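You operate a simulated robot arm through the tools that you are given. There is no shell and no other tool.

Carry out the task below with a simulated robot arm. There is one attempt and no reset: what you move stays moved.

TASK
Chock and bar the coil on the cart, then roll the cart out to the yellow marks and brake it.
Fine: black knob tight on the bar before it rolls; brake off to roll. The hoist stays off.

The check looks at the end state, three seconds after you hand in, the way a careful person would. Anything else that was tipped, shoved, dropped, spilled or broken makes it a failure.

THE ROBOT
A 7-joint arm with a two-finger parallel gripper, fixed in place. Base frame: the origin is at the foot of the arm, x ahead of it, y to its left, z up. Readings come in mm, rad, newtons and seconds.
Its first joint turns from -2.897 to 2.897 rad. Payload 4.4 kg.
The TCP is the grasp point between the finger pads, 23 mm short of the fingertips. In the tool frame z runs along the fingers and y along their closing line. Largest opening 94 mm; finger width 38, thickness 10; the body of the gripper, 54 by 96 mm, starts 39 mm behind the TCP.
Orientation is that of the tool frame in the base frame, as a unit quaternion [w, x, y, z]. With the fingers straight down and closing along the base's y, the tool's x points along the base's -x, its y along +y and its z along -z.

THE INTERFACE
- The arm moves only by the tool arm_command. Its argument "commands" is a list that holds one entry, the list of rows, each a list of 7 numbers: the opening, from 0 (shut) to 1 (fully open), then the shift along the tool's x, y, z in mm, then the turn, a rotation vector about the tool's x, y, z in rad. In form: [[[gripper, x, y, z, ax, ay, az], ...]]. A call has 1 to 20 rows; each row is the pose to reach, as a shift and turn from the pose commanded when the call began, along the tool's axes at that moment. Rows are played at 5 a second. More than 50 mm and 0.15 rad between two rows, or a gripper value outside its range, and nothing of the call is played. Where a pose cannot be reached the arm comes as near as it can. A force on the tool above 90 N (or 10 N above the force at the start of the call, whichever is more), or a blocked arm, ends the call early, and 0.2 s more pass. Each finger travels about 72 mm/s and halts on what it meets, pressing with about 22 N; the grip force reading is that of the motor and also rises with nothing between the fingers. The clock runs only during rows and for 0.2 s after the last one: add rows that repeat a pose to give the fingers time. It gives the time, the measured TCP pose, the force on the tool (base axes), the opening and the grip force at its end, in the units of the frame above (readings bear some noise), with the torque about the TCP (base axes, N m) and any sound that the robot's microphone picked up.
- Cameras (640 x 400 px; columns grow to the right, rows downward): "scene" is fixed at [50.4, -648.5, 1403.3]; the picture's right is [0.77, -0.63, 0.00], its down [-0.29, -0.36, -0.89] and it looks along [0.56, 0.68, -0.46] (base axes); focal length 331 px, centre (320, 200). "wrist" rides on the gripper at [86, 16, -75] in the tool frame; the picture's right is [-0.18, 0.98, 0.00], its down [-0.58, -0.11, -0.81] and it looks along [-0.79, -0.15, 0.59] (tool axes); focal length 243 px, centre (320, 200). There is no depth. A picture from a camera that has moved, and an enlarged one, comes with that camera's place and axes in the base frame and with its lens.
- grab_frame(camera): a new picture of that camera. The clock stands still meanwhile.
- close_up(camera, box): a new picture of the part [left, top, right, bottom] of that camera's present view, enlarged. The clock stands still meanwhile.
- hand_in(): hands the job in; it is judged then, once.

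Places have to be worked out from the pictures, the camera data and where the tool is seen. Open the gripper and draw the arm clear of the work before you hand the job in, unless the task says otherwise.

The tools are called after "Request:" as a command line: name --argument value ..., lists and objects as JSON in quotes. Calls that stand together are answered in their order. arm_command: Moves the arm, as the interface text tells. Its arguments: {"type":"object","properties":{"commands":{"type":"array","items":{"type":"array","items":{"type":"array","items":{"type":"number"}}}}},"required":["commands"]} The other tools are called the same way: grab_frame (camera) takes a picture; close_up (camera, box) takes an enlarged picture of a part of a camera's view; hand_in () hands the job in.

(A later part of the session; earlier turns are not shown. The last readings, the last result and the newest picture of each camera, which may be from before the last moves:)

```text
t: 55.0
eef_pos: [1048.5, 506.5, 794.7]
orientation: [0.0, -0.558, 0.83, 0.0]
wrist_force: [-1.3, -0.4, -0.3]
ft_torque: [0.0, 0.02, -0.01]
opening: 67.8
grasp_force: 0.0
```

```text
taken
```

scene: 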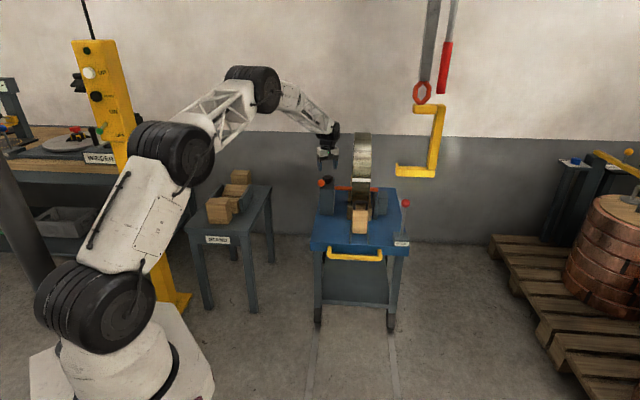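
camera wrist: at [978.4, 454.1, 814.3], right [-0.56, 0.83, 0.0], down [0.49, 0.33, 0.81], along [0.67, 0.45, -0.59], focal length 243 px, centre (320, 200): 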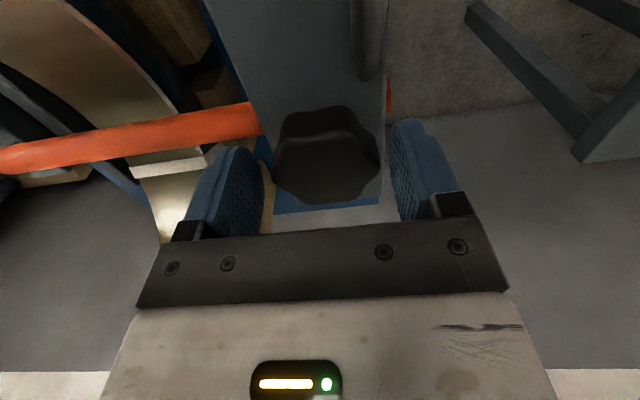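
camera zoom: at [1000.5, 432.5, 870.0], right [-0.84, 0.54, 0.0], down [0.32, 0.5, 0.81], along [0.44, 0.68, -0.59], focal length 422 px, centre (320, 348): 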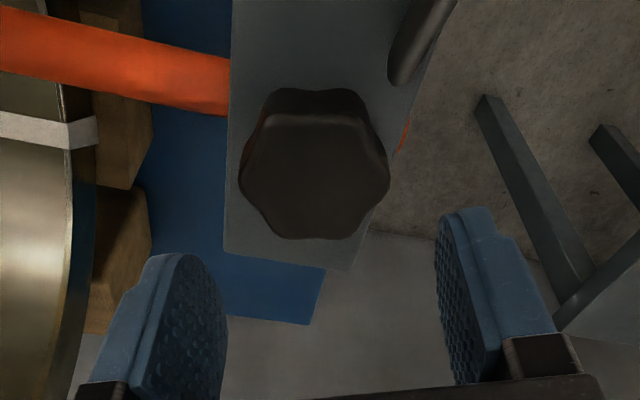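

Comparing both views puts the knob's top at z≈728, centre about (1049, 506). I lower to z≈730 and close on it.

Request:
arm_command --commands '[[[0.72, 0, 0, 30, 0, 0, 0], [0.72, 0, 0, 55, 0, 0, 0], [0.72, 0, 0, 65, 0, 0, 0], [0.6, 0, 0, 65, 0, 0, 0], [0.45, 0, 0, 65, 0, 0, 0], [0.4, 0, 0, 65, 0, 0, 0], [0.4, 0, 0, 65, 0, 0, 0]]]'

Request:
close_up --camera "wrist" --box '[240, 80, 420, 230]'

```text
t: 56.6
eef_pos: [1048.0, 504.9, 728.6]
orientation: [0.0, -0.557, 0.831, 0.0]
wrist_force: [34.6, -19.5, -9.4]
ft_torque: [0.2, -0.06, 0.0]
opening: 55.3
grasp_force: 19.6
```

```text
2.67 times, centred on (330, 155) of wrist
camera zoom: at [1000.3, 432.4, 803.5], right [-0.84, 0.54, 0.0], down [0.32, 0.5, 0.81], along [0.44, 0.68, -0.59], focal length 647 px, centre (293, 320)
```

zoom: 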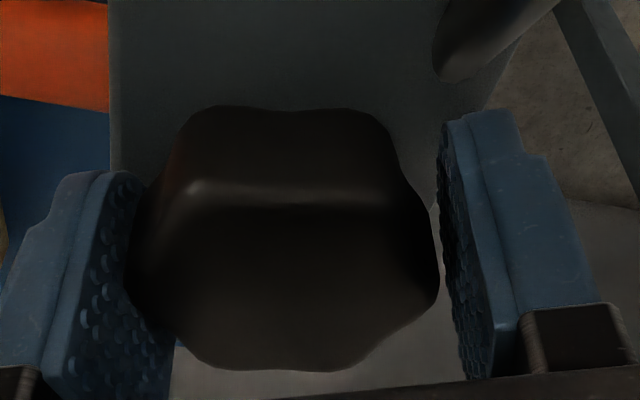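

There is a 39 N side force from off-centre closing; I shift the gripper 2.5 mm to relieve it.

Request:
arm_command --commands '[[[0.4, 0, -1.2, 0, 0, 0, 0], [0.4, 0, -2.5, 0, 0, 0, 0], [0.4, 0, -2.5, 0, 0, 0, 0]]]'

Request:
close_up --camera "wrist" --box '[240, 80, 420, 230]'

```text
t: 57.4
eef_pos: [1049.7, 506.3, 727.6]
orientation: [-0.001, -0.558, 0.83, 0.0]
wrist_force: [31.8, -15.8, -12.7]
ft_torque: [0.12, 0.05, 0.07]
opening: 52.7
grasp_force: 17.3
```

```text
2.67 times, centred on (330, 155) of wrist
camera zoom: at [1002.0, 432.6, 803.5], right [-0.84, 0.54, 0.0], down [0.32, 0.5, 0.81], along [0.44, 0.68, -0.59], focal length 647 px, centre (293, 320)
```

zoom: 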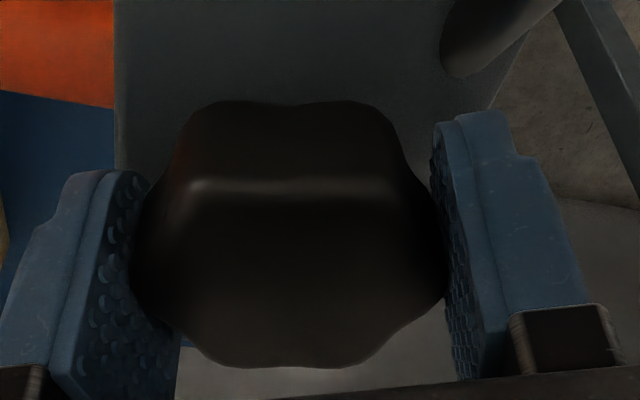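

Still 35 N the same way, with the opening closing down further; I shift another 2 mm.

Request:
arm_command --commands '[[[0.4, 0, -1, 0, 0, 0, 0], [0.4, 0, -2, 0, 0, 0, 0], [0.4, 0, -2, 0, 0, 0, 0]]]'

```text
t: 58.2
eef_pos: [1051.1, 507.5, 729.0]
orientation: [-0.001, -0.558, 0.83, 0.0]
wrist_force: [-7.3, 0.4, -7.4]
ft_torque: [-0.97, 0.63, -0.03]
opening: 51.7
grasp_force: 44.5
```

Now both pads grip with balanced force. I turn clockwise again.

Request:
arm_command --commands '[[[0.4, 0, 0, 0, 0, 0, 0.1], [0.4, 0, 0, 0, 0, 0, 0.2], [0.4, 0, 0, 0, 0, 0, 0.3], [0.4, 0, 0, 0, 0, 0, 0.4], [0.4, 0, 0, 0, 0, 0, 0.5]]]'

Request:
close_up --camera "wrist" --box '[240, 80, 420, 230]'

```text
t: 59.4
eef_pos: [1051.1, 505.9, 728.0]
orientation: [-0.001, -0.334, 0.943, -0.001]
wrist_force: [-17.4, 25.2, -20.9]
ft_torque: [0.69, -0.75, -0.03]
opening: 51.8
grasp_force: 44.7
```

```text
2.67 times, centred on (330, 155) of wrist
camera zoom: at [974.3, 464.7, 803.8], right [-0.48, 0.88, 0.0], down [0.52, 0.28, 0.8], along [0.71, 0.38, -0.59], focal length 647 px, centre (293, 320)
```

zoom: 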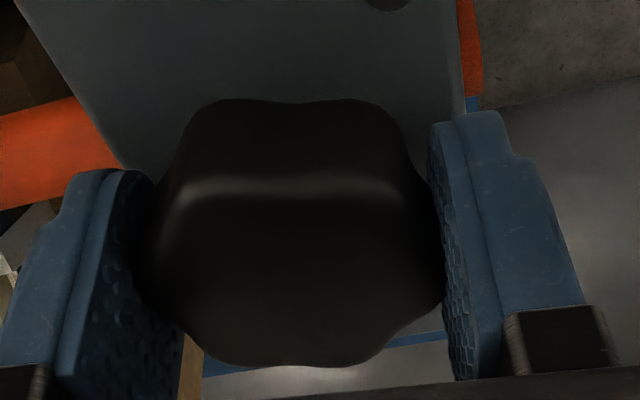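

Turning together, still no axial torque; I continue clockwise with a 2 mm recentre.

Request:
arm_command --commands '[[[0.4, 0, 1, 0.5, 0, 0, 0.1], [0.4, 0, 2, 1, 0, 0, 0.2], [0.4, 0, 2, 1, 0, 0, 0.3], [0.4, 0, 2, 1, 0, 0, 0.4], [0.4, 0, 2, 1, 0, 0, 0.5]]]'

Request:
close_up --camera "wrist" --box '[240, 80, 420, 230]'

```text
t: 60.6
eef_pos: [1051.9, 506.7, 729.1]
orientation: [0.001, -0.09, 0.996, 0.0]
wrist_force: [1.6, -4.9, -18.3]
ft_torque: [0.4, -1.15, 0.0]
opening: 51.7
grasp_force: 45.0
```

```text
2.67 times, centred on (330, 155) of wrist
camera zoom: at [963.7, 506.3, 803.7], right [0.0, 1.0, 0.0], down [0.59, 0.0, 0.81], along [0.81, 0.0, -0.59], focal length 647 px, centre (293, 320)
```

zoom: 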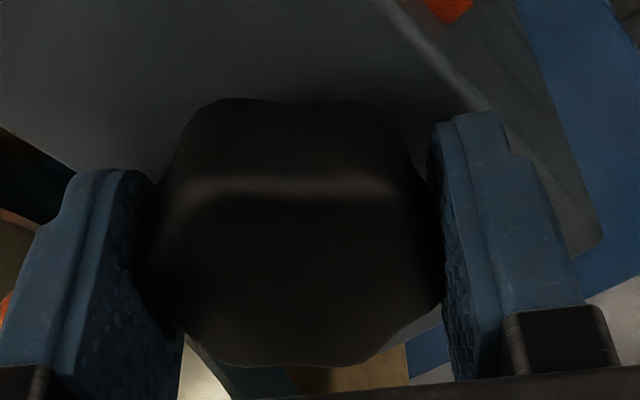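

Forces are small and balanced. I continue the clockwise turn.

Request:
arm_command --commands '[[[0.4, 0, 0, 0, 0, 0, 0.1], [0.4, 0, 0, 0, 0, 0, 0.2], [0.4, 0, 0, 0, 0, 0, 0.3], [0.4, 0, 0, 0, 0, 0, 0.4], [0.4, 0, 0, 0, 0, 0, 0.5]]]'

Request:
close_up --camera "wrist" --box '[240, 80, 420, 230]'

```text
t: 61.8
eef_pos: [1050.8, 506.3, 730.0]
orientation: [-0.001, 0.159, 0.987, 0.0]
wrist_force: [-0.2, -21.2, -2.5]
ft_torque: [0.14, 0.59, 0.44]
opening: 51.1
grasp_force: 38.1
```

```text
2.67 times, centred on (330, 155) of wrist
camera zoom: at [974.1, 548.6, 804.9], right [0.48, 0.88, 0.0], down [0.52, -0.29, 0.81], along [0.71, -0.39, -0.59], focal length 647 px, centre (293, 320)
```

zoom: 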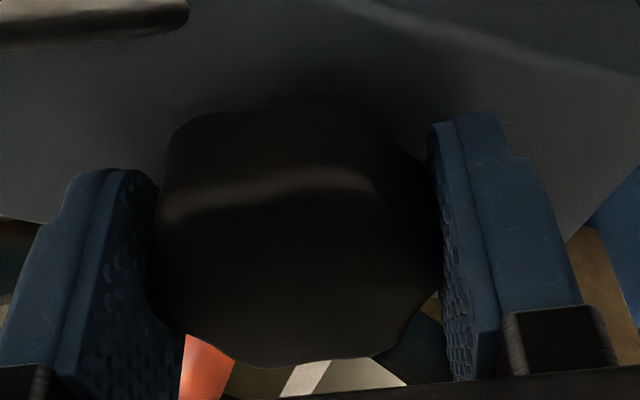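

A resisting torque of +0.44 N·m appeared and the knob lagged the gripper slightly: it is tightening. I turn a little more to confirm it is tight.

Request:
arm_command --commands '[[[0.4, 0, 0, 0, 0, 0, 0.05], [0.4, 0, 0, 0, 0, 0, 0.1], [0.4, 0, 0, 0, 0, 0, 0.15]]]'

Request:
close_up --camera "wrist" --box '[240, 80, 420, 230]'

```text
t: 62.6
eef_pos: [1051.2, 505.9, 729.3]
orientation: [0.0, 0.232, 0.973, -0.001]
wrist_force: [1.3, -33.4, 5.0]
ft_torque: [0.3, 0.09, 1.08]
opening: 51.9
grasp_force: 45.2
```

```text
2.67 times, centred on (330, 155) of wrist
camera zoom: at [981.2, 559.6, 804.7], right [0.61, 0.79, 0.0], down [0.47, -0.36, 0.81], along [0.64, -0.49, -0.59], focal length 647 px, centre (293, 320)
```

zoom: 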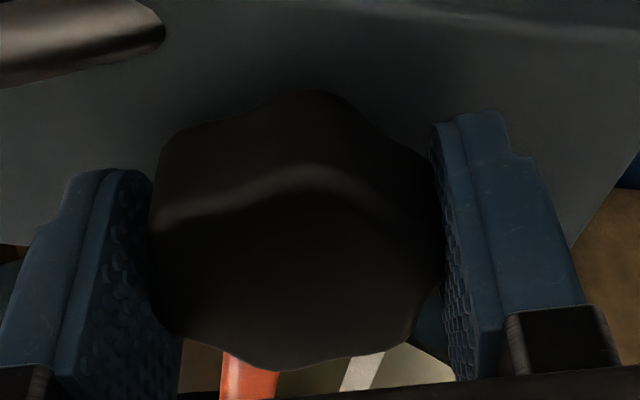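

Torque rose to 1.08 N·m with the knob no longer turning: it is tight. I open and rise straight up, then verify.

Request:
arm_command --commands '[[[0.6, 0, 0, 0, 0, 0, 0.13], [0.72, 0, 0, 0, 0, 0, 0.12], [0.72, 0, 0, -10, 0, 0, 0.12], [0.72, 0, 0, -45, 0, 0, 0.12], [0.72, 0, 0, -90, 0, 0, 0.12], [0.72, 0, 0, -130, 0, 0, 0.12]]]'

Request:
grab_frame --camera "wrist"

Request:
close_up --camera "scene" --box '[300, 130, 400, 220]'

```text
t: 64.0
eef_pos: [1050.3, 507.3, 859.3]
orientation: [0.0, 0.29, 0.957, -0.001]
wrist_force: [0.3, 0.3, -0.2]
ft_torque: [-0.03, -0.02, 0.02]
opening: 67.5
grasp_force: 0.1
```

```text
taken
camera wrist: at [987.3, 569.7, 934.2], right [0.7, 0.72, 0.0], down [0.42, -0.41, 0.81], along [0.58, -0.56, -0.59], focal length 243 px, centre (320, 200)
```

wrist: 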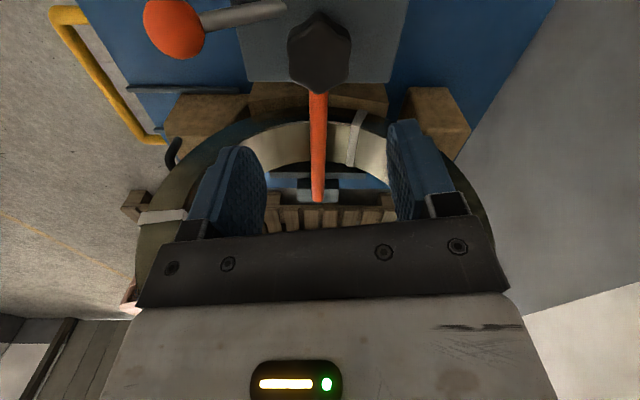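

```text
4.44 times, centred on (350, 175) of scene
camera zoom: at [50.4, -648.5, 1403.3], right [0.77, -0.63, 0.0], down [-0.29, -0.36, -0.89], along [0.56, 0.68, -0.46], focal length 1471 px, centre (187, 311)
```

zoom: 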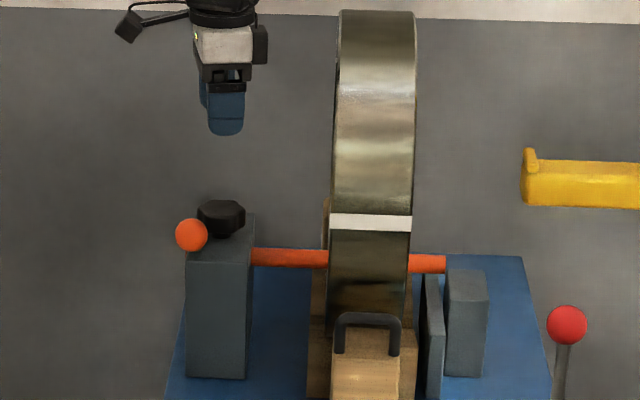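

The bar passes fully through the bore with its tip over the far block. I zoom in to check chock contact and bar from this angle.

Request:
close_up --camera "wrist" --box '[110, 60, 270, 200]'

Request:
close_up --camera "wrist" --box '[240, 0, 420, 220]'

```text
2.86 times, centred on (190, 130) of wrist
camera zoom: at [987.3, 569.7, 934.2], right [0.7, 0.72, 0.0], down [0.42, -0.41, 0.81], along [0.58, -0.56, -0.59], focal length 693 px, centre (691, 400)
```

zoom: 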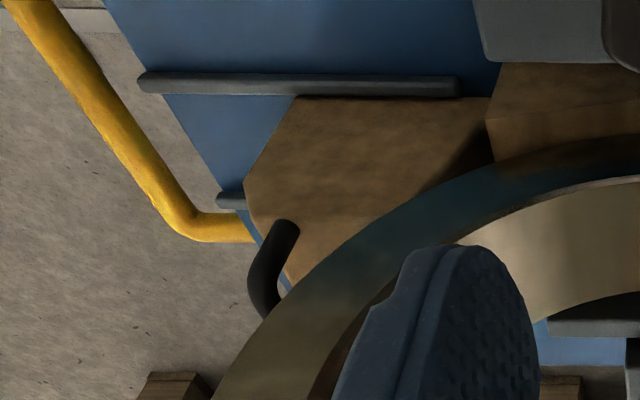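

```text
1.82 times, centred on (330, 110) of wrist
camera zoom: at [987.3, 569.7, 934.2], right [0.7, 0.72, 0.0], down [0.42, -0.41, 0.81], along [0.58, -0.56, -0.59], focal length 441 px, centre (302, 364)
```

zoom: 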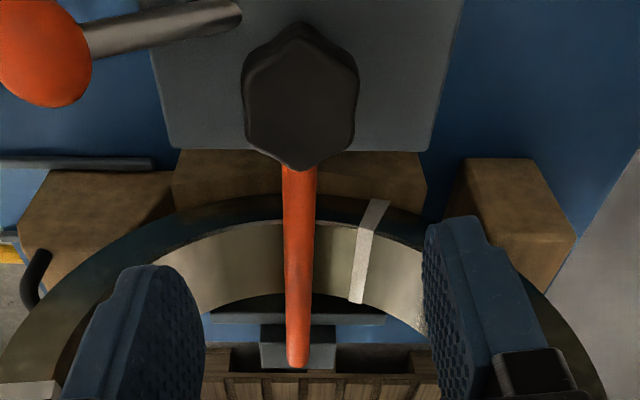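

Chock toe is against the saddle/coil and the bar is through. Next the brake lever (ball about (1100, 63, 747)). I go around the front of the cart at z≈860 and turn the camera to face the brake.

Request:
arm_command --commands '[[[0.5, 9, -44, 0, 0, 0, -0.08], [0.5, 18, -88, 0, 0, 0, -0.16], [0.5, 26, -132, 0, 0, 0, -0.24], [0.5, 35, -176, 0, 0, 0, -0.32], [0.5, 44, -220, 0, 0, 0, -0.4], [0.5, 53, -264, 0, 0, 0, -0.48], [0.5, 62, -308, 0, 0, 0, -0.56], [0.5, 70, -352, 0, 0, 0, -0.64], [0.5, 79, -396, 0, 0, 0, -0.72], [0.5, 88, -441, 0, 0, 0, -0.8], [0.5, 46, -449, 0, 0, 0, -0.88], [0.5, 4, -458, 0, 0, 0, -0.96], [0.5, -38, -466, 0, 0, 0, -1.04], [0.5, -81, -475, 0, 0, 0, -1.12], [0.5, -123, -483, 0, 0, 0, -1.2], [0.5, -166, -492, 0, 0, 0, -1.28], [0.5, -208, -500, 0, 0, 0, -1.36], [0.5, -251, -509, 0, 0, 0, -1.374], [0.5, -251, -509, 0, 0, 0, -1.374]]]'

Request:
grab_frame --camera "wrist"

Request:
grab_frame --camera "scene"

```text
t: 68.0
eef_pos: [979.6, -55.3, 860.8]
orientation: [-0.001, -0.383, 0.924, 0.0]
wrist_force: [0.3, -0.8, 0.3]
ft_torque: [0.0, -0.01, 0.02]
opening: 46.9
grasp_force: 0.1
```

```text
taken
camera wrist: at [907.5, -105.8, 934.5], right [-0.57, 0.82, 0.0], down [0.49, 0.34, 0.81], along [0.66, 0.46, -0.59], focal length 243 px, centre (320, 200)
```

wrist: 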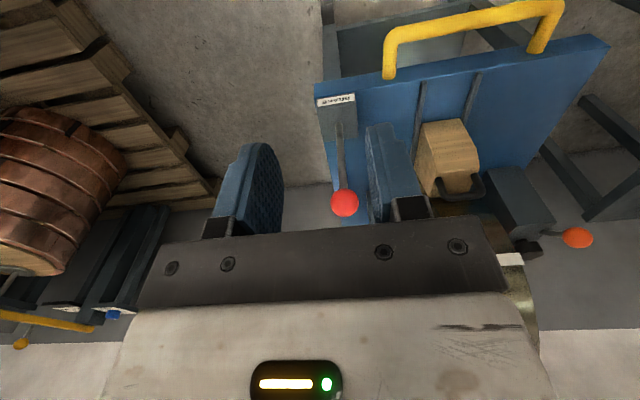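

```text
taken
```

scene: 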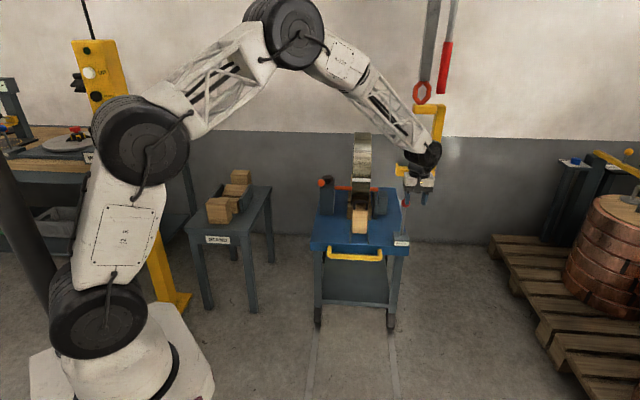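

I zoom in on the brake lever and base.

Request:
close_up --camera "wrist" --box '[290, 70, 410, 230]'

Request:
close_up --camera "wrist" --box '[380, 60, 560, 260]'

```text
2.50 times, centred on (350, 150) of wrist
camera zoom: at [907.5, -105.8, 934.5], right [-0.57, 0.82, 0.0], down [0.49, 0.34, 0.81], along [0.66, 0.46, -0.59], focal length 606 px, centre (245, 325)
```

zoom: 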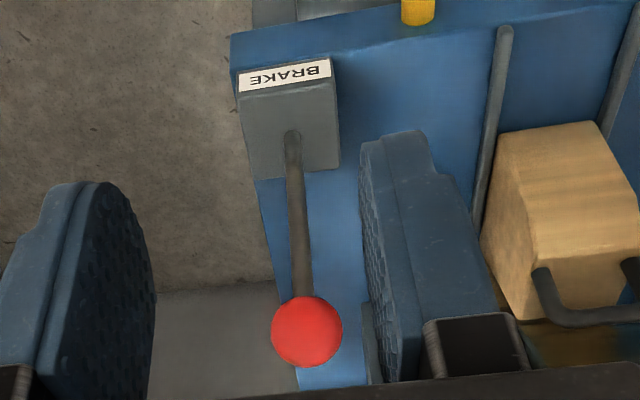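

```text
2.00 times, centred on (470, 160) of wrist
camera zoom: at [907.5, -105.8, 934.5], right [-0.57, 0.82, 0.0], down [0.49, 0.34, 0.81], along [0.66, 0.46, -0.59], focal length 485 px, centre (20, 280)
```

zoom: 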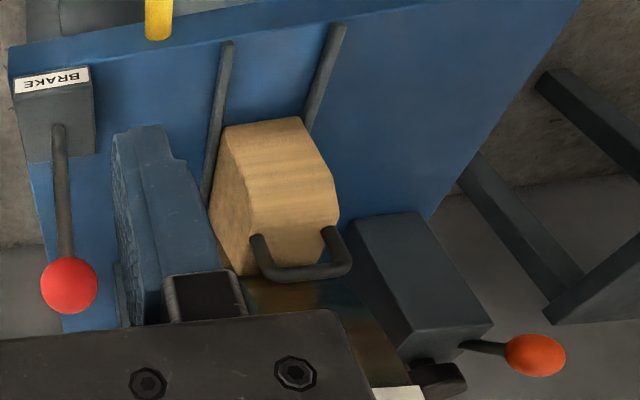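

The lever stands vertical, ball at about (1103.5, 67.5, 749). I move above the ball with open fingers and come down around it.

Request:
arm_command --commands '[[[0.65, -35, -1, 0, 0, 0, 0], [0.65, -70, -1, 0, 0, 0, 0], [0.65, -105, -1, 0, 0, 0, 0], [0.65, -140, -1, 0, 0, 0, 0], [0.65, -173.5, -1, 0, 0, 0, 0], [0.65, -173.5, -1, 0, 0, 0, 0]]]'

Request:
close_up --camera "wrist" --box '[220, 0, 440, 240]'

Request:
close_up --camera "scene" --box '[360, 130, 460, 260]'

```text
t: 69.4
eef_pos: [1102.6, 66.7, 860.2]
orientation: [-0.001, -0.383, 0.924, 0.0]
wrist_force: [0.0, -0.7, 0.7]
ft_torque: [0.0, 0.0, -0.02]
opening: 61.0
grasp_force: 0.1
```

```text
1.67 times, centred on (330, 120) of wrist
camera zoom: at [1030.9, 17.7, 935.1], right [-0.57, 0.82, 0.0], down [0.49, 0.34, 0.81], along [0.66, 0.46, -0.59], focal length 404 px, centre (303, 333)
```

zoom: 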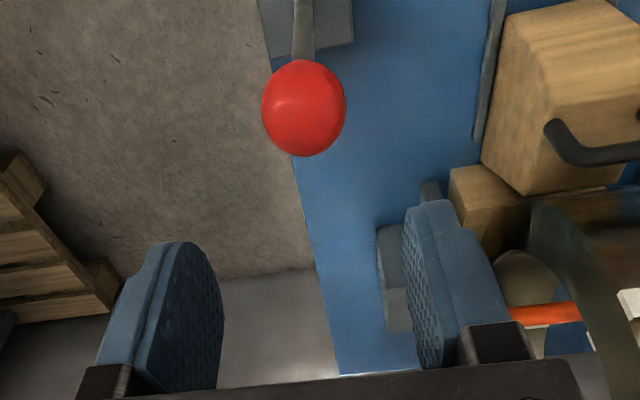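

```text
3.08 times, centred on (410, 195) of scene
camera zoom: at [50.4, -648.5, 1403.3], right [0.77, -0.63, 0.0], down [-0.29, -0.36, -0.89], along [0.56, 0.68, -0.46], focal length 1019 px, centre (43, 215)
```

zoom: 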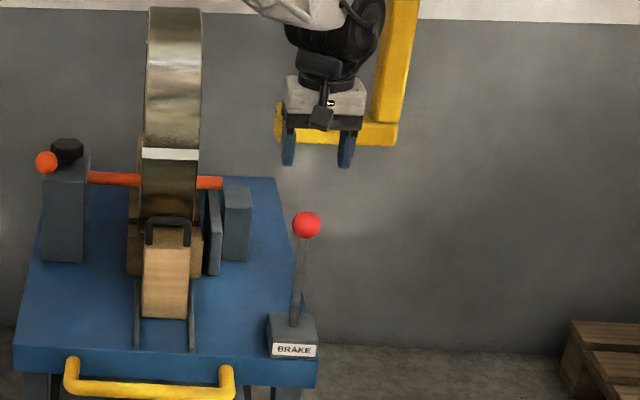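

The ball is centred below the fingers within 2 mm. I descend to its height with fingers open, then close gently.

Request:
arm_command --commands '[[[0.65, 1.5, 0.7, 35, 0, 0, 0], [0.65, 1.5, 0.7, 70, 0, 0, 0], [0.65, 1.5, 0.7, 95, 0, 0, 0], [0.65, 1.5, 0.7, 111, 0, 0, 0], [0.5, 1.5, 0.7, 111, 0, 0, 0], [0.35, 1.5, 0.7, 111, 0, 0, 0], [0.35, 1.5, 0.7, 111, 0, 0, 0]]]'

Request:
close_up --camera "wrist" --box '[220, 60, 440, 240]'

Request:
close_up --camera "scene" --box '[370, 160, 440, 260]'

```text
t: 71.0
eef_pos: [1101.3, 65.9, 749.2]
orientation: [0.0, -0.384, 0.924, 0.0]
wrist_force: [7.9, -6.4, -0.4]
ft_torque: [0.12, -0.16, 0.03]
opening: 36.9
grasp_force: 45.0
```

```text
2.22 times, centred on (330, 150) of wrist
camera zoom: at [1028.4, 15.9, 824.5], right [-0.57, 0.82, 0.0], down [0.49, 0.34, 0.81], along [0.66, 0.46, -0.59], focal length 539 px, centre (298, 311)
```

zoom: 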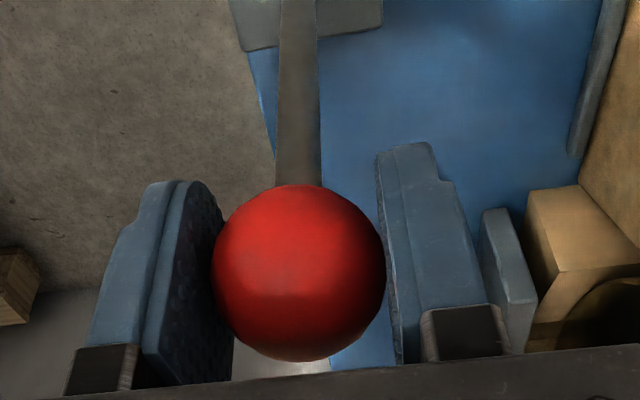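

```text
4.00 times, centred on (405, 210) of scene
camera zoom: at [50.4, -648.5, 1403.3], right [0.77, -0.63, 0.0], down [-0.29, -0.36, -0.89], along [0.56, 0.68, -0.46], focal length 1324 px, centre (-20, 160)
```

zoom: 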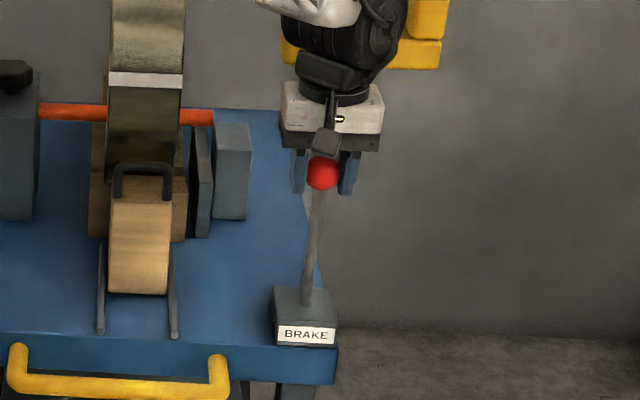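

The ball is gripped (37 mm). I test which way the lever moves: first 5 mm toward the robot.

Request:
arm_command --commands '[[[0.35, 2, 0, 0, 0, 0, 0], [0.35, 4, 0, 0, 0, 0, 0], [0.35, 5, 0, 0, 0, 0, 0], [0.35, 5, 0, 0, 0, 0, 0]]]'

```text
t: 72.0
eef_pos: [1097.2, 61.5, 748.5]
orientation: [0.001, -0.382, 0.924, 0.0]
wrist_force: [24.1, -15.0, 12.4]
ft_torque: [0.79, -0.91, 0.05]
opening: 37.0
grasp_force: 44.6
```

Resistance along the pull is small, with some sideways load. I check whether the lever actually tilted.

Request:
close_up --camera "wrist" --box '[220, 60, 440, 240]'

Request:
close_up --camera "scene" --box '[370, 160, 440, 260]'

```text
2.22 times, centred on (330, 150) of wrist
camera zoom: at [1024.7, 12.4, 824.3], right [-0.57, 0.82, 0.0], down [0.49, 0.33, 0.81], along [0.67, 0.46, -0.59], focal length 539 px, centre (298, 311)
```

zoom: 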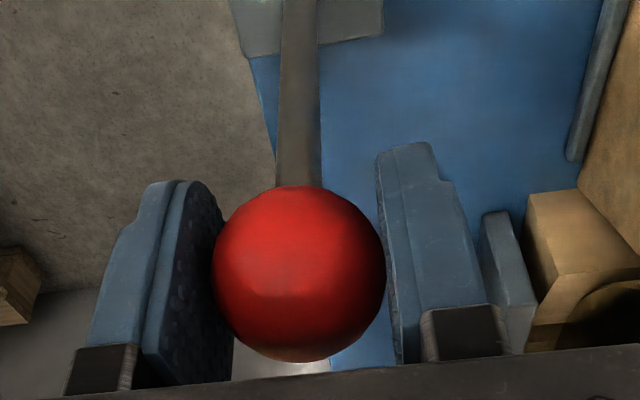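

```text
4.00 times, centred on (405, 210) of scene
camera zoom: at [50.4, -648.5, 1403.3], right [0.77, -0.63, 0.0], down [-0.29, -0.36, -0.89], along [0.56, 0.68, -0.46], focal length 1324 px, centre (-20, 160)
```

zoom: 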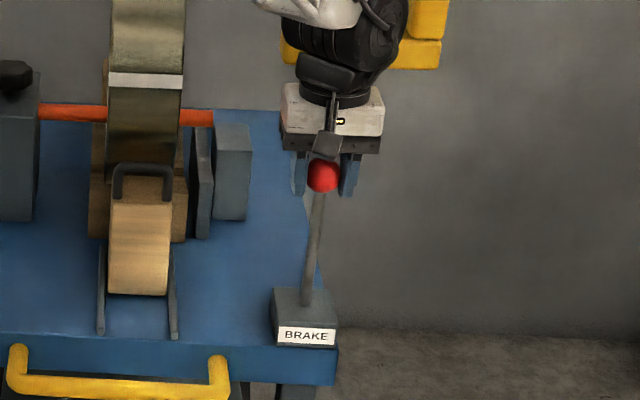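

The lever tilted toward the robot with the gripper. I continue along its arc in small steps, relieving the sideways load.

Request:
arm_command --commands '[[[0.35, 5, -1, 0.5, 0, 0, 0], [0.35, 10, -1.5, 1, 0, 0, 0], [0.35, 15, -1.5, 1.5, 0, 0, 0], [0.35, 20, -1.5, 2.2, 0, 0, 0], [0.35, 25, -1.5, 3, 0, 0, 0], [0.35, 25, -1.5, 3, 0, 0, 0]]]'

Request:
close_up --camera "scene" --box '[370, 160, 440, 260]'

```text
t: 73.4
eef_pos: [1077.3, 42.5, 744.8]
orientation: [0.0, -0.383, 0.924, -0.001]
wrist_force: [6.3, 0.6, 8.0]
ft_torque: [0.64, -0.69, -0.01]
opening: 36.9
grasp_force: 45.2
```

```text
4.00 times, centred on (405, 210) of scene
camera zoom: at [50.4, -648.5, 1403.3], right [0.77, -0.63, 0.0], down [-0.29, -0.36, -0.89], along [0.56, 0.68, -0.46], focal length 1324 px, centre (-20, 160)
```

zoom: 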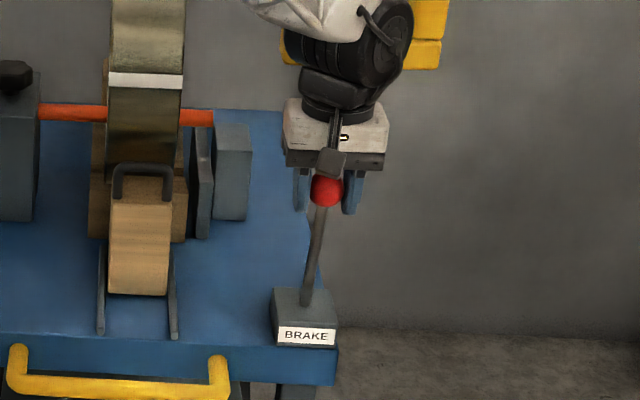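

The lever keeps moving freely toward the robot. I continue along the arc until a stop is felt.

Request:
arm_command --commands '[[[0.35, 6, 0, 1.2, 0, 0, 0], [0.35, 12, 0, 2.6, 0, 0, 0], [0.35, 18, 0, 4.2, 0, 0, 0], [0.35, 24, 0, 6, 0, 0, 0], [0.35, 30, 0, 8.2, 0, 0, 0], [0.35, 30, 0, 8.2, 0, 0, 0]]]'

Request:
close_up --camera "scene" --box '[370, 160, 440, 260]'

```text
t: 74.8
eef_pos: [1056.9, 22.0, 735.2]
orientation: [-0.001, -0.384, 0.923, 0.0]
wrist_force: [5.0, 9.0, -9.1]
ft_torque: [0.61, -0.72, 0.05]
opening: 37.1
grasp_force: 45.4
```

```text
4.00 times, centred on (405, 210) of scene
camera zoom: at [50.4, -648.5, 1403.3], right [0.77, -0.63, 0.0], down [-0.29, -0.36, -0.89], along [0.56, 0.68, -0.46], focal length 1324 px, centre (-20, 160)
```

zoom: 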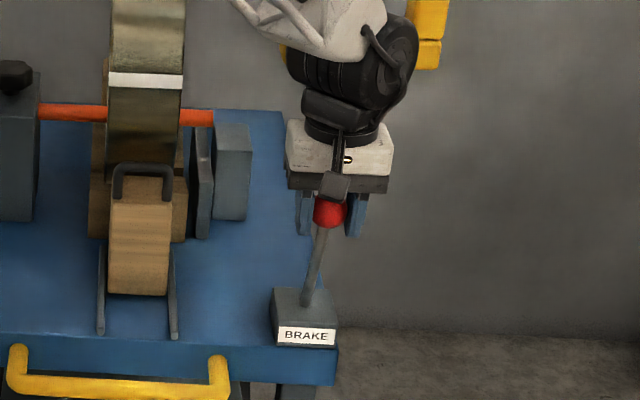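

Still moving, about 21° tilted. I continue along the arc.

Request:
arm_command --commands '[[[0.35, 6, 0, 3.5, 0, 0, 0], [0.35, 12, 0, 6.5, 0, 0, 0], [0.35, 18, 0, 9.5, 0, 0, 0], [0.35, 24, 0, 13, 0, 0, 0], [0.35, 24, 0, 13, 0, 0, 0]]]'

Request:
close_up --camera "scene" --box '[370, 160, 440, 260]'

```text
t: 76.0
eef_pos: [1040.9, 5.5, 726.1]
orientation: [-0.001, -0.383, 0.924, 0.0]
wrist_force: [-28.6, 21.0, 23.6]
ft_torque: [0.85, -0.78, 0.19]
opening: 37.0
grasp_force: 45.5
```

```text
4.00 times, centred on (405, 210) of scene
camera zoom: at [50.4, -648.5, 1403.3], right [0.77, -0.63, 0.0], down [-0.29, -0.36, -0.89], along [0.56, 0.68, -0.46], focal length 1324 px, centre (-20, 160)
```

zoom: 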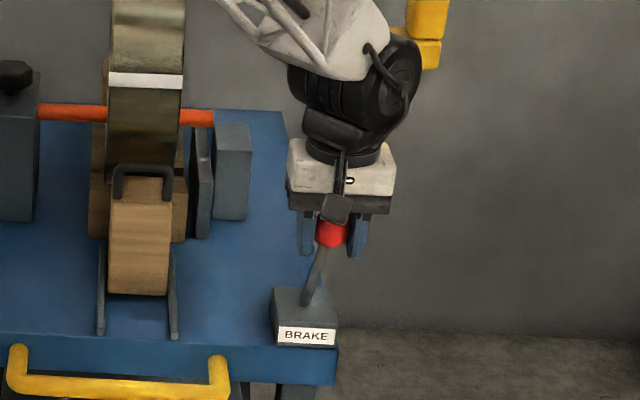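

About 30° now, with some side and vertical load from arc mismatch. I relieve that and continue.

Request:
arm_command --commands '[[[0.35, 0, 1.5, -1, 0, 0, 0], [0.35, 5, 2, 1, 0, 0, 0], [0.35, 10, 2, 4, 0, 0, 0], [0.35, 15, 2, 7, 0, 0, 0], [0.35, 15, 2, 7, 0, 0, 0]]]'

Request:
close_up --camera "scene" --box '[370, 160, 440, 260]'

```text
t: 77.2
eef_pos: [1029.0, -6.1, 717.0]
orientation: [-0.001, -0.382, 0.924, -0.001]
wrist_force: [32.1, -8.0, -15.9]
ft_torque: [0.49, -0.37, -0.06]
opening: 37.0
grasp_force: 45.4
```

```text
4.00 times, centred on (405, 210) of scene
camera zoom: at [50.4, -648.5, 1403.3], right [0.77, -0.63, 0.0], down [-0.29, -0.36, -0.89], along [0.56, 0.68, -0.46], focal length 1324 px, centre (-20, 160)
```

zoom: 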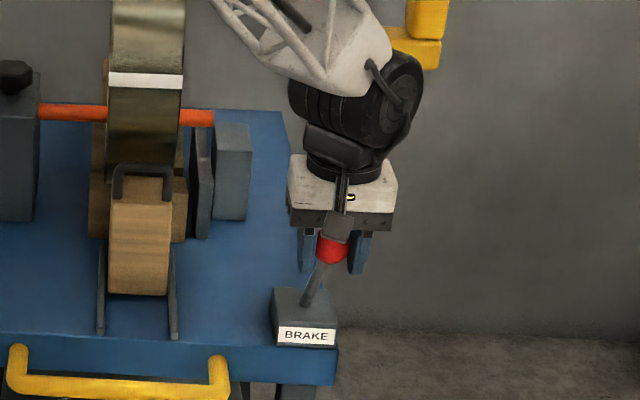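

About 37° now, p-resistance 17 N. I push a little further to feel for the stop.

Request:
arm_command --commands '[[[0.35, 3, -1, 3, 0, 0, 0], [0.35, 6, -1, 6, 0, 0, 0], [0.35, 9, -1, 8.5, 0, 0, 0], [0.35, 9, -1, 8.5, 0, 0, 0]]]'

Request:
close_up --camera "scene" --box '[370, 160, 440, 260]'

```text
t: 78.2
eef_pos: [1022.7, -11.6, 709.4]
orientation: [0.001, -0.382, 0.924, -0.002]
wrist_force: [26.3, -32.9, 19.0]
ft_torque: [0.89, -0.94, -0.34]
opening: 37.1
grasp_force: 44.9
```

```text
4.00 times, centred on (405, 210) of scene
camera zoom: at [50.4, -648.5, 1403.3], right [0.77, -0.63, 0.0], down [-0.29, -0.36, -0.89], along [0.56, 0.68, -0.46], focal length 1324 px, centre (-20, 160)
```

zoom: 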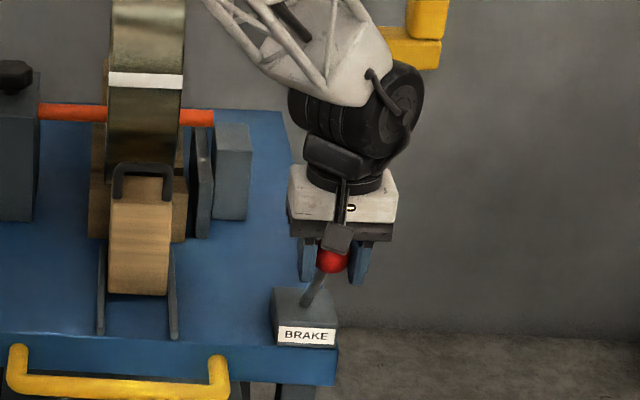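

No stop yet at ~41°. I relieve the side load and continue a bit.

Request:
arm_command --commands '[[[0.35, 0, -2.5, -1, 0, 0, 0], [0.35, 4, -2.5, 2.5, 0, 0, 0], [0.35, 8, -2.5, 6.5, 0, 0, 0], [0.35, 12, -2.5, 11, 0, 0, 0], [0.35, 12, -2.5, 11, 0, 0, 0]]]'

Request:
close_up --camera "scene" --box '[370, 160, 440, 260]'

```text
t: 79.4
eef_pos: [1015.0, -21.0, 696.3]
orientation: [-0.001, -0.384, 0.923, 0.0]
wrist_force: [-2.5, 7.2, 5.1]
ft_torque: [0.69, -0.77, -0.02]
opening: 36.9
grasp_force: 44.7
```

```text
4.00 times, centred on (405, 210) of scene
camera zoom: at [50.4, -648.5, 1403.3], right [0.77, -0.63, 0.0], down [-0.29, -0.36, -0.89], along [0.56, 0.68, -0.46], focal length 1324 px, centre (-20, 160)
```

zoom: 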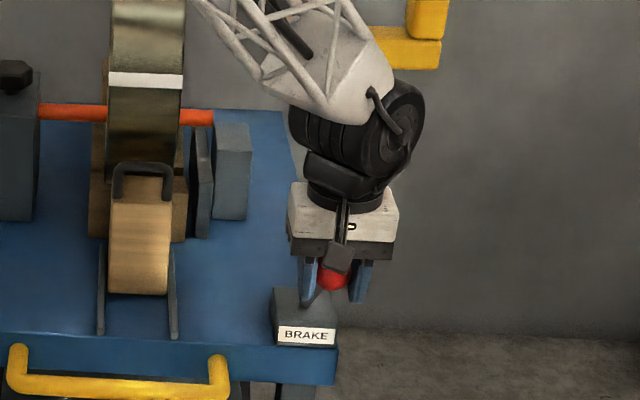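

The geometry gives a lever radius ~167 mm and a tilt of 47° so far, with low forces. I continue along the arc.

Request:
arm_command --commands '[[[0.35, 4, 0, 4.5, 0, 0, 0], [0.35, 8, 0, 9, 0, 0, 0], [0.35, 11.5, 0, 13.5, 0, 0, 0], [0.35, 15, 0, 18, 0, 0, 0], [0.35, 15, 0, 18, 0, 0, 0]]]'

Request:
close_up --camera "scene" --box '[370, 160, 440, 260]'

```text
t: 80.6
eef_pos: [1004.1, -33.2, 677.2]
orientation: [-0.002, -0.383, 0.924, 0.001]
wrist_force: [-14.7, 9.2, 1.4]
ft_torque: [-0.28, -0.04, 0.22]
opening: 40.2
grasp_force: 8.2
```

```text
4.00 times, centred on (405, 210) of scene
camera zoom: at [50.4, -648.5, 1403.3], right [0.77, -0.63, 0.0], down [-0.29, -0.36, -0.89], along [0.56, 0.68, -0.46], focal length 1324 px, centre (-20, 160)
```

zoom: 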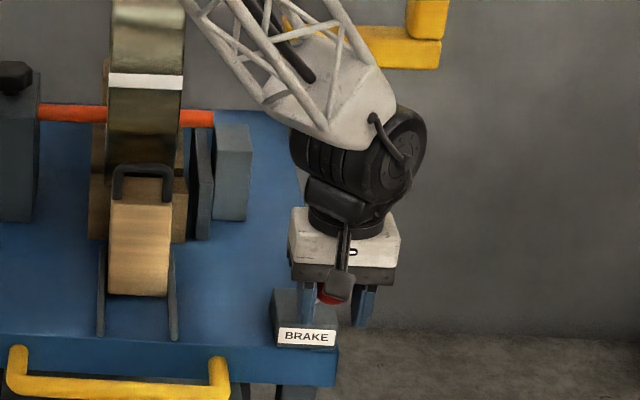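

The grip reading changed (opening 40, low grip), so the ball may have slipped at the lever's stop. I look.

Request:
close_up --camera "wrist" --box '[220, 60, 440, 240]'

Request:
close_up --camera "scene" --box '[380, 200, 430, 250]'

```text
2.22 times, centred on (330, 150) of wrist
camera zoom: at [932.6, -82.1, 752.9], right [-0.57, 0.82, 0.0], down [0.49, 0.34, 0.8], along [0.66, 0.46, -0.59], focal length 539 px, centre (298, 311)
```

zoom: 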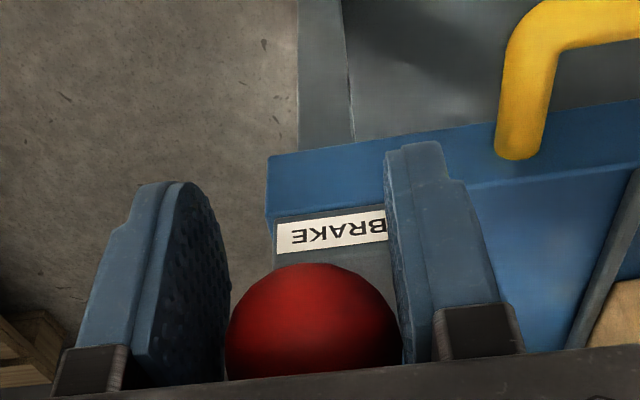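

```text
8.00 times, centred on (405, 225) of scene
camera zoom: at [50.4, -648.5, 1403.3], right [0.77, -0.63, 0.0], down [-0.29, -0.36, -0.89], along [0.56, 0.68, -0.46], focal length 2649 px, centre (-360, 0)
```

zoom: 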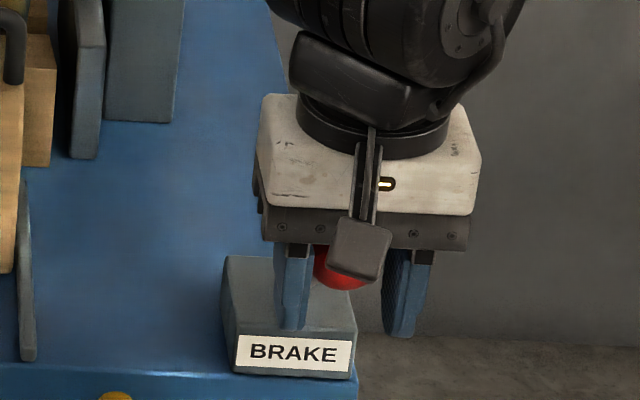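

The ball has lagged behind the gripper: the lever reached its stop at about 48°. I open and lift straight off, then look at the lever's rest position.

Request:
arm_command --commands '[[[0.6, 0, 0, 0, 0, 0, 0], [0.75, 0, 0, 0, 0, 0, 0], [0.75, 0, 0, -10, 0, 0, 0], [0.75, 0, 0, -50, 0, 0, 0], [0.75, 20, 0, -95, 0, 0, 0], [0.75, 50, 0, -130, 0, 0, 0], [0.75, 50, 0, -130, 0, 0, 0]]]'

Request:
grab_frame --camera "wrist"

Request:
close_up --camera "scene" --box '[310, 160, 430, 270]'

```text
t: 82.2
eef_pos: [969.4, -66.5, 806.5]
orientation: [-0.001, -0.384, 0.923, -0.001]
wrist_force: [0.6, 0.6, 0.4]
ft_torque: [-0.01, -0.02, -0.01]
opening: 70.7
grasp_force: 0.1
```

```text
taken
camera wrist: at [896.4, -116.1, 882.0], right [-0.57, 0.82, 0.0], down [0.49, 0.34, 0.81], along [0.66, 0.46, -0.59], focal length 243 px, centre (320, 200)
```

wrist: 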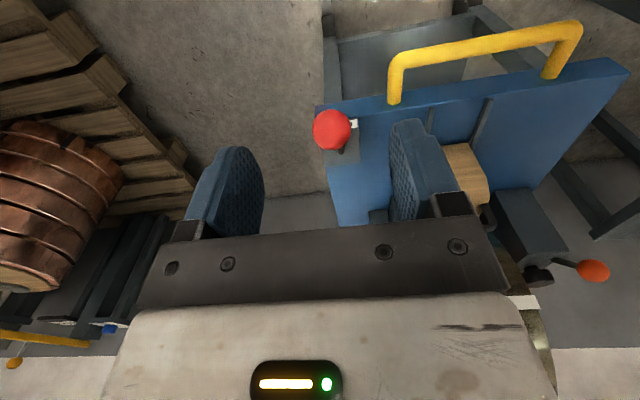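

```text
3.64 times, centred on (370, 215) of scene
camera zoom: at [50.4, -648.5, 1403.3], right [0.77, -0.63, 0.0], down [-0.29, -0.36, -0.89], along [0.56, 0.68, -0.46], focal length 1204 px, centre (138, 146)
```

zoom: 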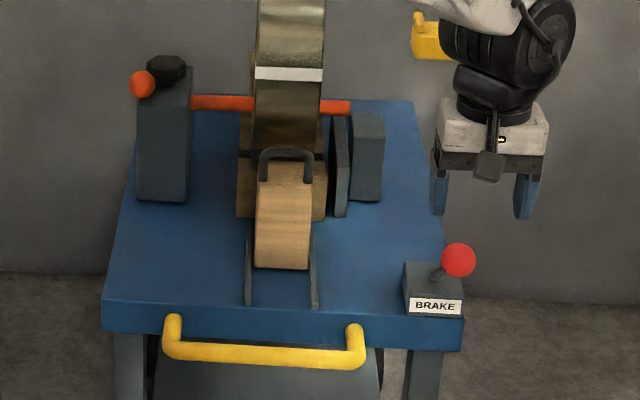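

The lever rests tilted forward at its stop. Next I look at the yellow handle to locate it precisely.

Request:
close_up --camera "wrist" --box '[370, 0, 610, 130]'

Request:
close_up --camera "scene" --box '[310, 235, 410, 275]'

```text
2.67 times, centred on (490, 65) of wrist
camera zoom: at [896.4, -116.1, 882.0], right [-0.57, 0.82, 0.0], down [0.49, 0.34, 0.81], along [0.66, 0.46, -0.59], focal length 647 px, centre (-133, 560)
```

zoom: 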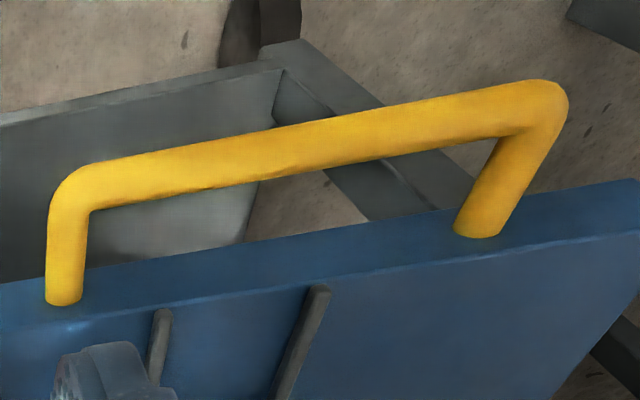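

```text
6.40 times, centred on (360, 255) of scene
camera zoom: at [50.4, -648.5, 1403.3], right [0.77, -0.63, 0.0], down [-0.29, -0.36, -0.89], along [0.56, 0.68, -0.46], focal length 2119 px, centre (64, -152)
```

zoom: 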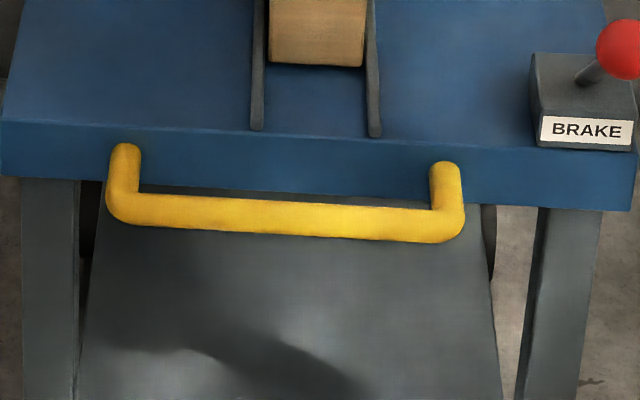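

Handle bar is judged at p≈726, z≈530, q from 422 to 640. I move above its centre, turning so that the fingers close across the bar along the rolling direction.

Request:
arm_command --commands '[[[0.6, 0, 30, 0, 0, 0, 0.13], [0.6, 0, 65, 0, 0, 0, 0.26], [0.6, 0, 100, 0, 0, 0, 0.39], [0.6, -10, 130, 0, 0, 0, 0.52], [0.6, -20, 150, 0, 0, 0, 0.65], [0.6, -30, 165, 10, 0, 0, 0.78], [0.6, -40, 180, 25, 0, 0, 0.91], [0.6, -50, 190, 40, 0, 0, 1.04], [0.6, -60, 201, 55, 0, 0, 1.17], [0.6, -70, 201, 70, 0, 0, 1.3], [0.6, -80, 201, 85, 0, 0, 1.43], [0.6, -87.5, 201, 106, 0, 0, 1.57], [0.6, -87.5, 201, 106, 0, 0, 1.57]]]'

Request:
grab_frame --camera "wrist"

Request:
close_up --camera "scene" --box '[300, 200, 440, 290]'

```text
t: 85.0
eef_pos: [890.1, 139.8, 704.0]
orientation: [0.0, 0.383, 0.924, 0.0]
wrist_force: [0.0, 0.3, -0.4]
ft_torque: [0.03, 0.0, 0.0]
opening: 56.3
grasp_force: 0.1
```

```text
taken
camera wrist: at [840.8, 211.5, 778.7], right [0.82, 0.57, 0.0], down [0.33, -0.49, 0.81], along [0.46, -0.67, -0.59], focal length 243 px, centre (320, 200)
```

wrist: 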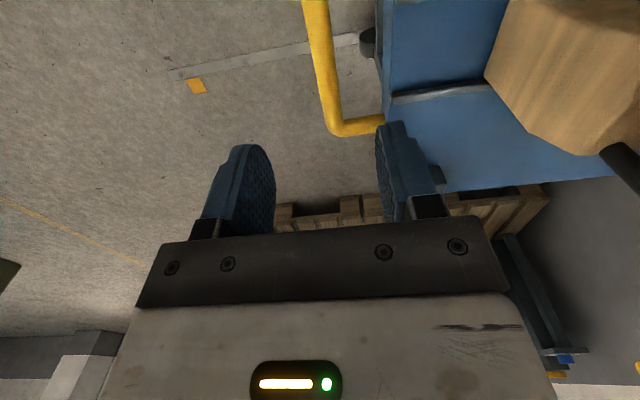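

```text
4.44 times, centred on (370, 245) of scene
camera zoom: at [50.4, -648.5, 1403.3], right [0.77, -0.63, 0.0], down [-0.29, -0.36, -0.89], along [0.56, 0.68, -0.46], focal length 1471 px, centre (98, 0)
```

zoom: 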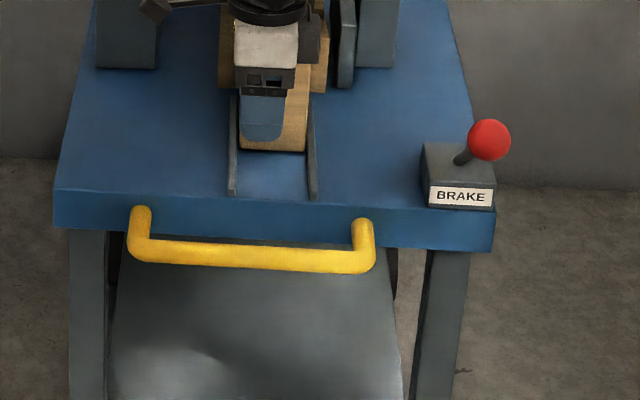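

This view shows the right track, its mark and the front right wheel. I zoom in to judge the distance from wheel to mark.

Request:
close_up --camera "wrist" --box '[150, 0, 410, 150]'

Request:
close_up --camera "scene" --box '[290, 280, 430, 400]'

```text
2.46 times, centred on (280, 75) of wrist
camera zoom: at [840.8, 211.5, 778.7], right [0.82, 0.57, 0.0], down [0.33, -0.49, 0.81], along [0.46, -0.67, -0.59], focal length 597 px, centre (418, 508)
```

zoom: 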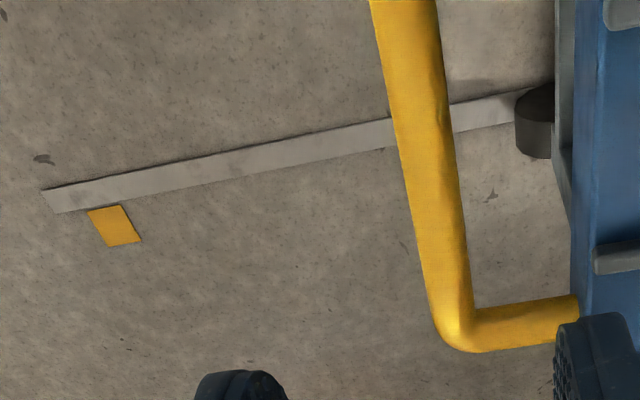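

```text
3.33 times, centred on (360, 340) of scene
camera zoom: at [50.4, -648.5, 1403.3], right [0.77, -0.63, 0.0], down [-0.29, -0.36, -0.89], along [0.56, 0.68, -0.46], focal length 1104 px, centre (187, -267)
```

zoom: 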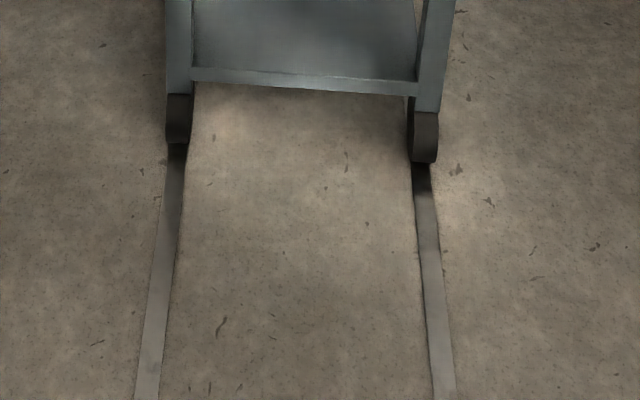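

Wheel centre is about p≈850 and the marks at p≈266, so the roll is about 570–585 mm for the front wheels to reach the marks. The TCP is right above the handle bar; I lower straight down around it.

Request:
arm_command --commands '[[[0.6, 0, 0, 45, 0, 0, 0], [0.6, 0, 0, 90, 0, 0, 0], [0.6, 0, 0, 130, 0, 0, 0], [0.6, 0, 0, 155, 0, 0, 0], [0.6, 0, 0, 172, 0, 0, 0], [0.6, 0, 0, 172, 0, 0, 0]]]'

Request:
grab_frame --camera "wrist"

Request:
close_up --camera "scene" --box '[310, 200, 410, 280]'

```text
t: 86.4
eef_pos: [891.1, 136.4, 530.9]
orientation: [0.0, 0.382, 0.924, 0.0]
wrist_force: [0.1, 0.2, 0.0]
ft_torque: [0.0, -0.01, 0.0]
opening: 56.2
grasp_force: 0.0
```

```text
taken
camera wrist: at [840.7, 209.0, 606.1], right [0.82, 0.57, 0.0], down [0.34, -0.49, 0.81], along [0.46, -0.66, -0.59], focal length 243 px, centre (320, 200)
```

wrist: 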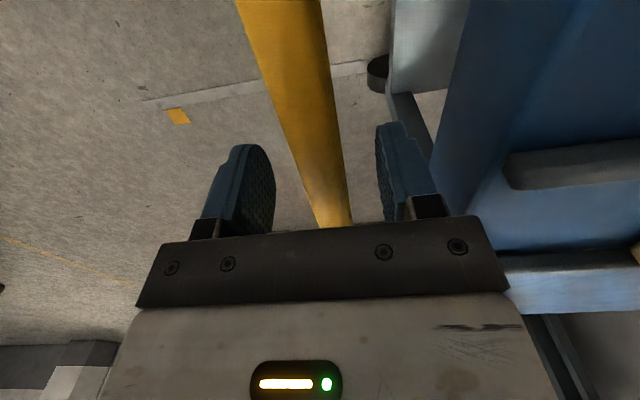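

```text
5.00 times, centred on (360, 240) of scene
camera zoom: at [50.4, -648.5, 1403.3], right [0.77, -0.63, 0.0], down [-0.29, -0.36, -0.89], along [0.56, 0.68, -0.46], focal length 1655 px, centre (120, 0)
```

zoom: 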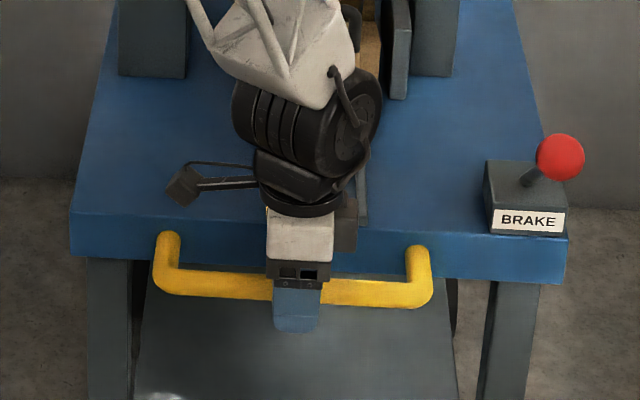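

The bar lies right between the pads. I close on it.

Request:
arm_command --commands '[[[0.4, 0, 0, 0, 0, 0, 0], [0.2, 0, 0, 0, 0, 0, 0], [0.1, 0, 0, 0, 0, 0, 0], [0.1, 0, 0, 0, 0, 0, 0], [0.1, 0, 0, 0, 0, 0, 0]]]'

Request:
grab_frame --camera "wrist"

```text
t: 87.6
eef_pos: [890.8, 136.1, 531.5]
orientation: [0.0, 0.382, 0.924, 0.0]
wrist_force: [-7.0, -0.9, 11.3]
ft_torque: [0.35, 0.63, 1.76]
opening: 22.3
grasp_force: 45.2
```

```text
taken
camera wrist: at [840.6, 209.0, 606.4], right [0.82, 0.57, 0.0], down [0.34, -0.49, 0.81], along [0.46, -0.66, -0.59], focal length 243 px, centre (320, 200)
```

wrist: 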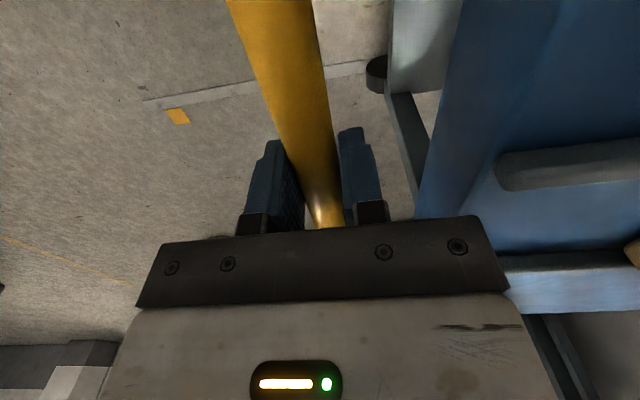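

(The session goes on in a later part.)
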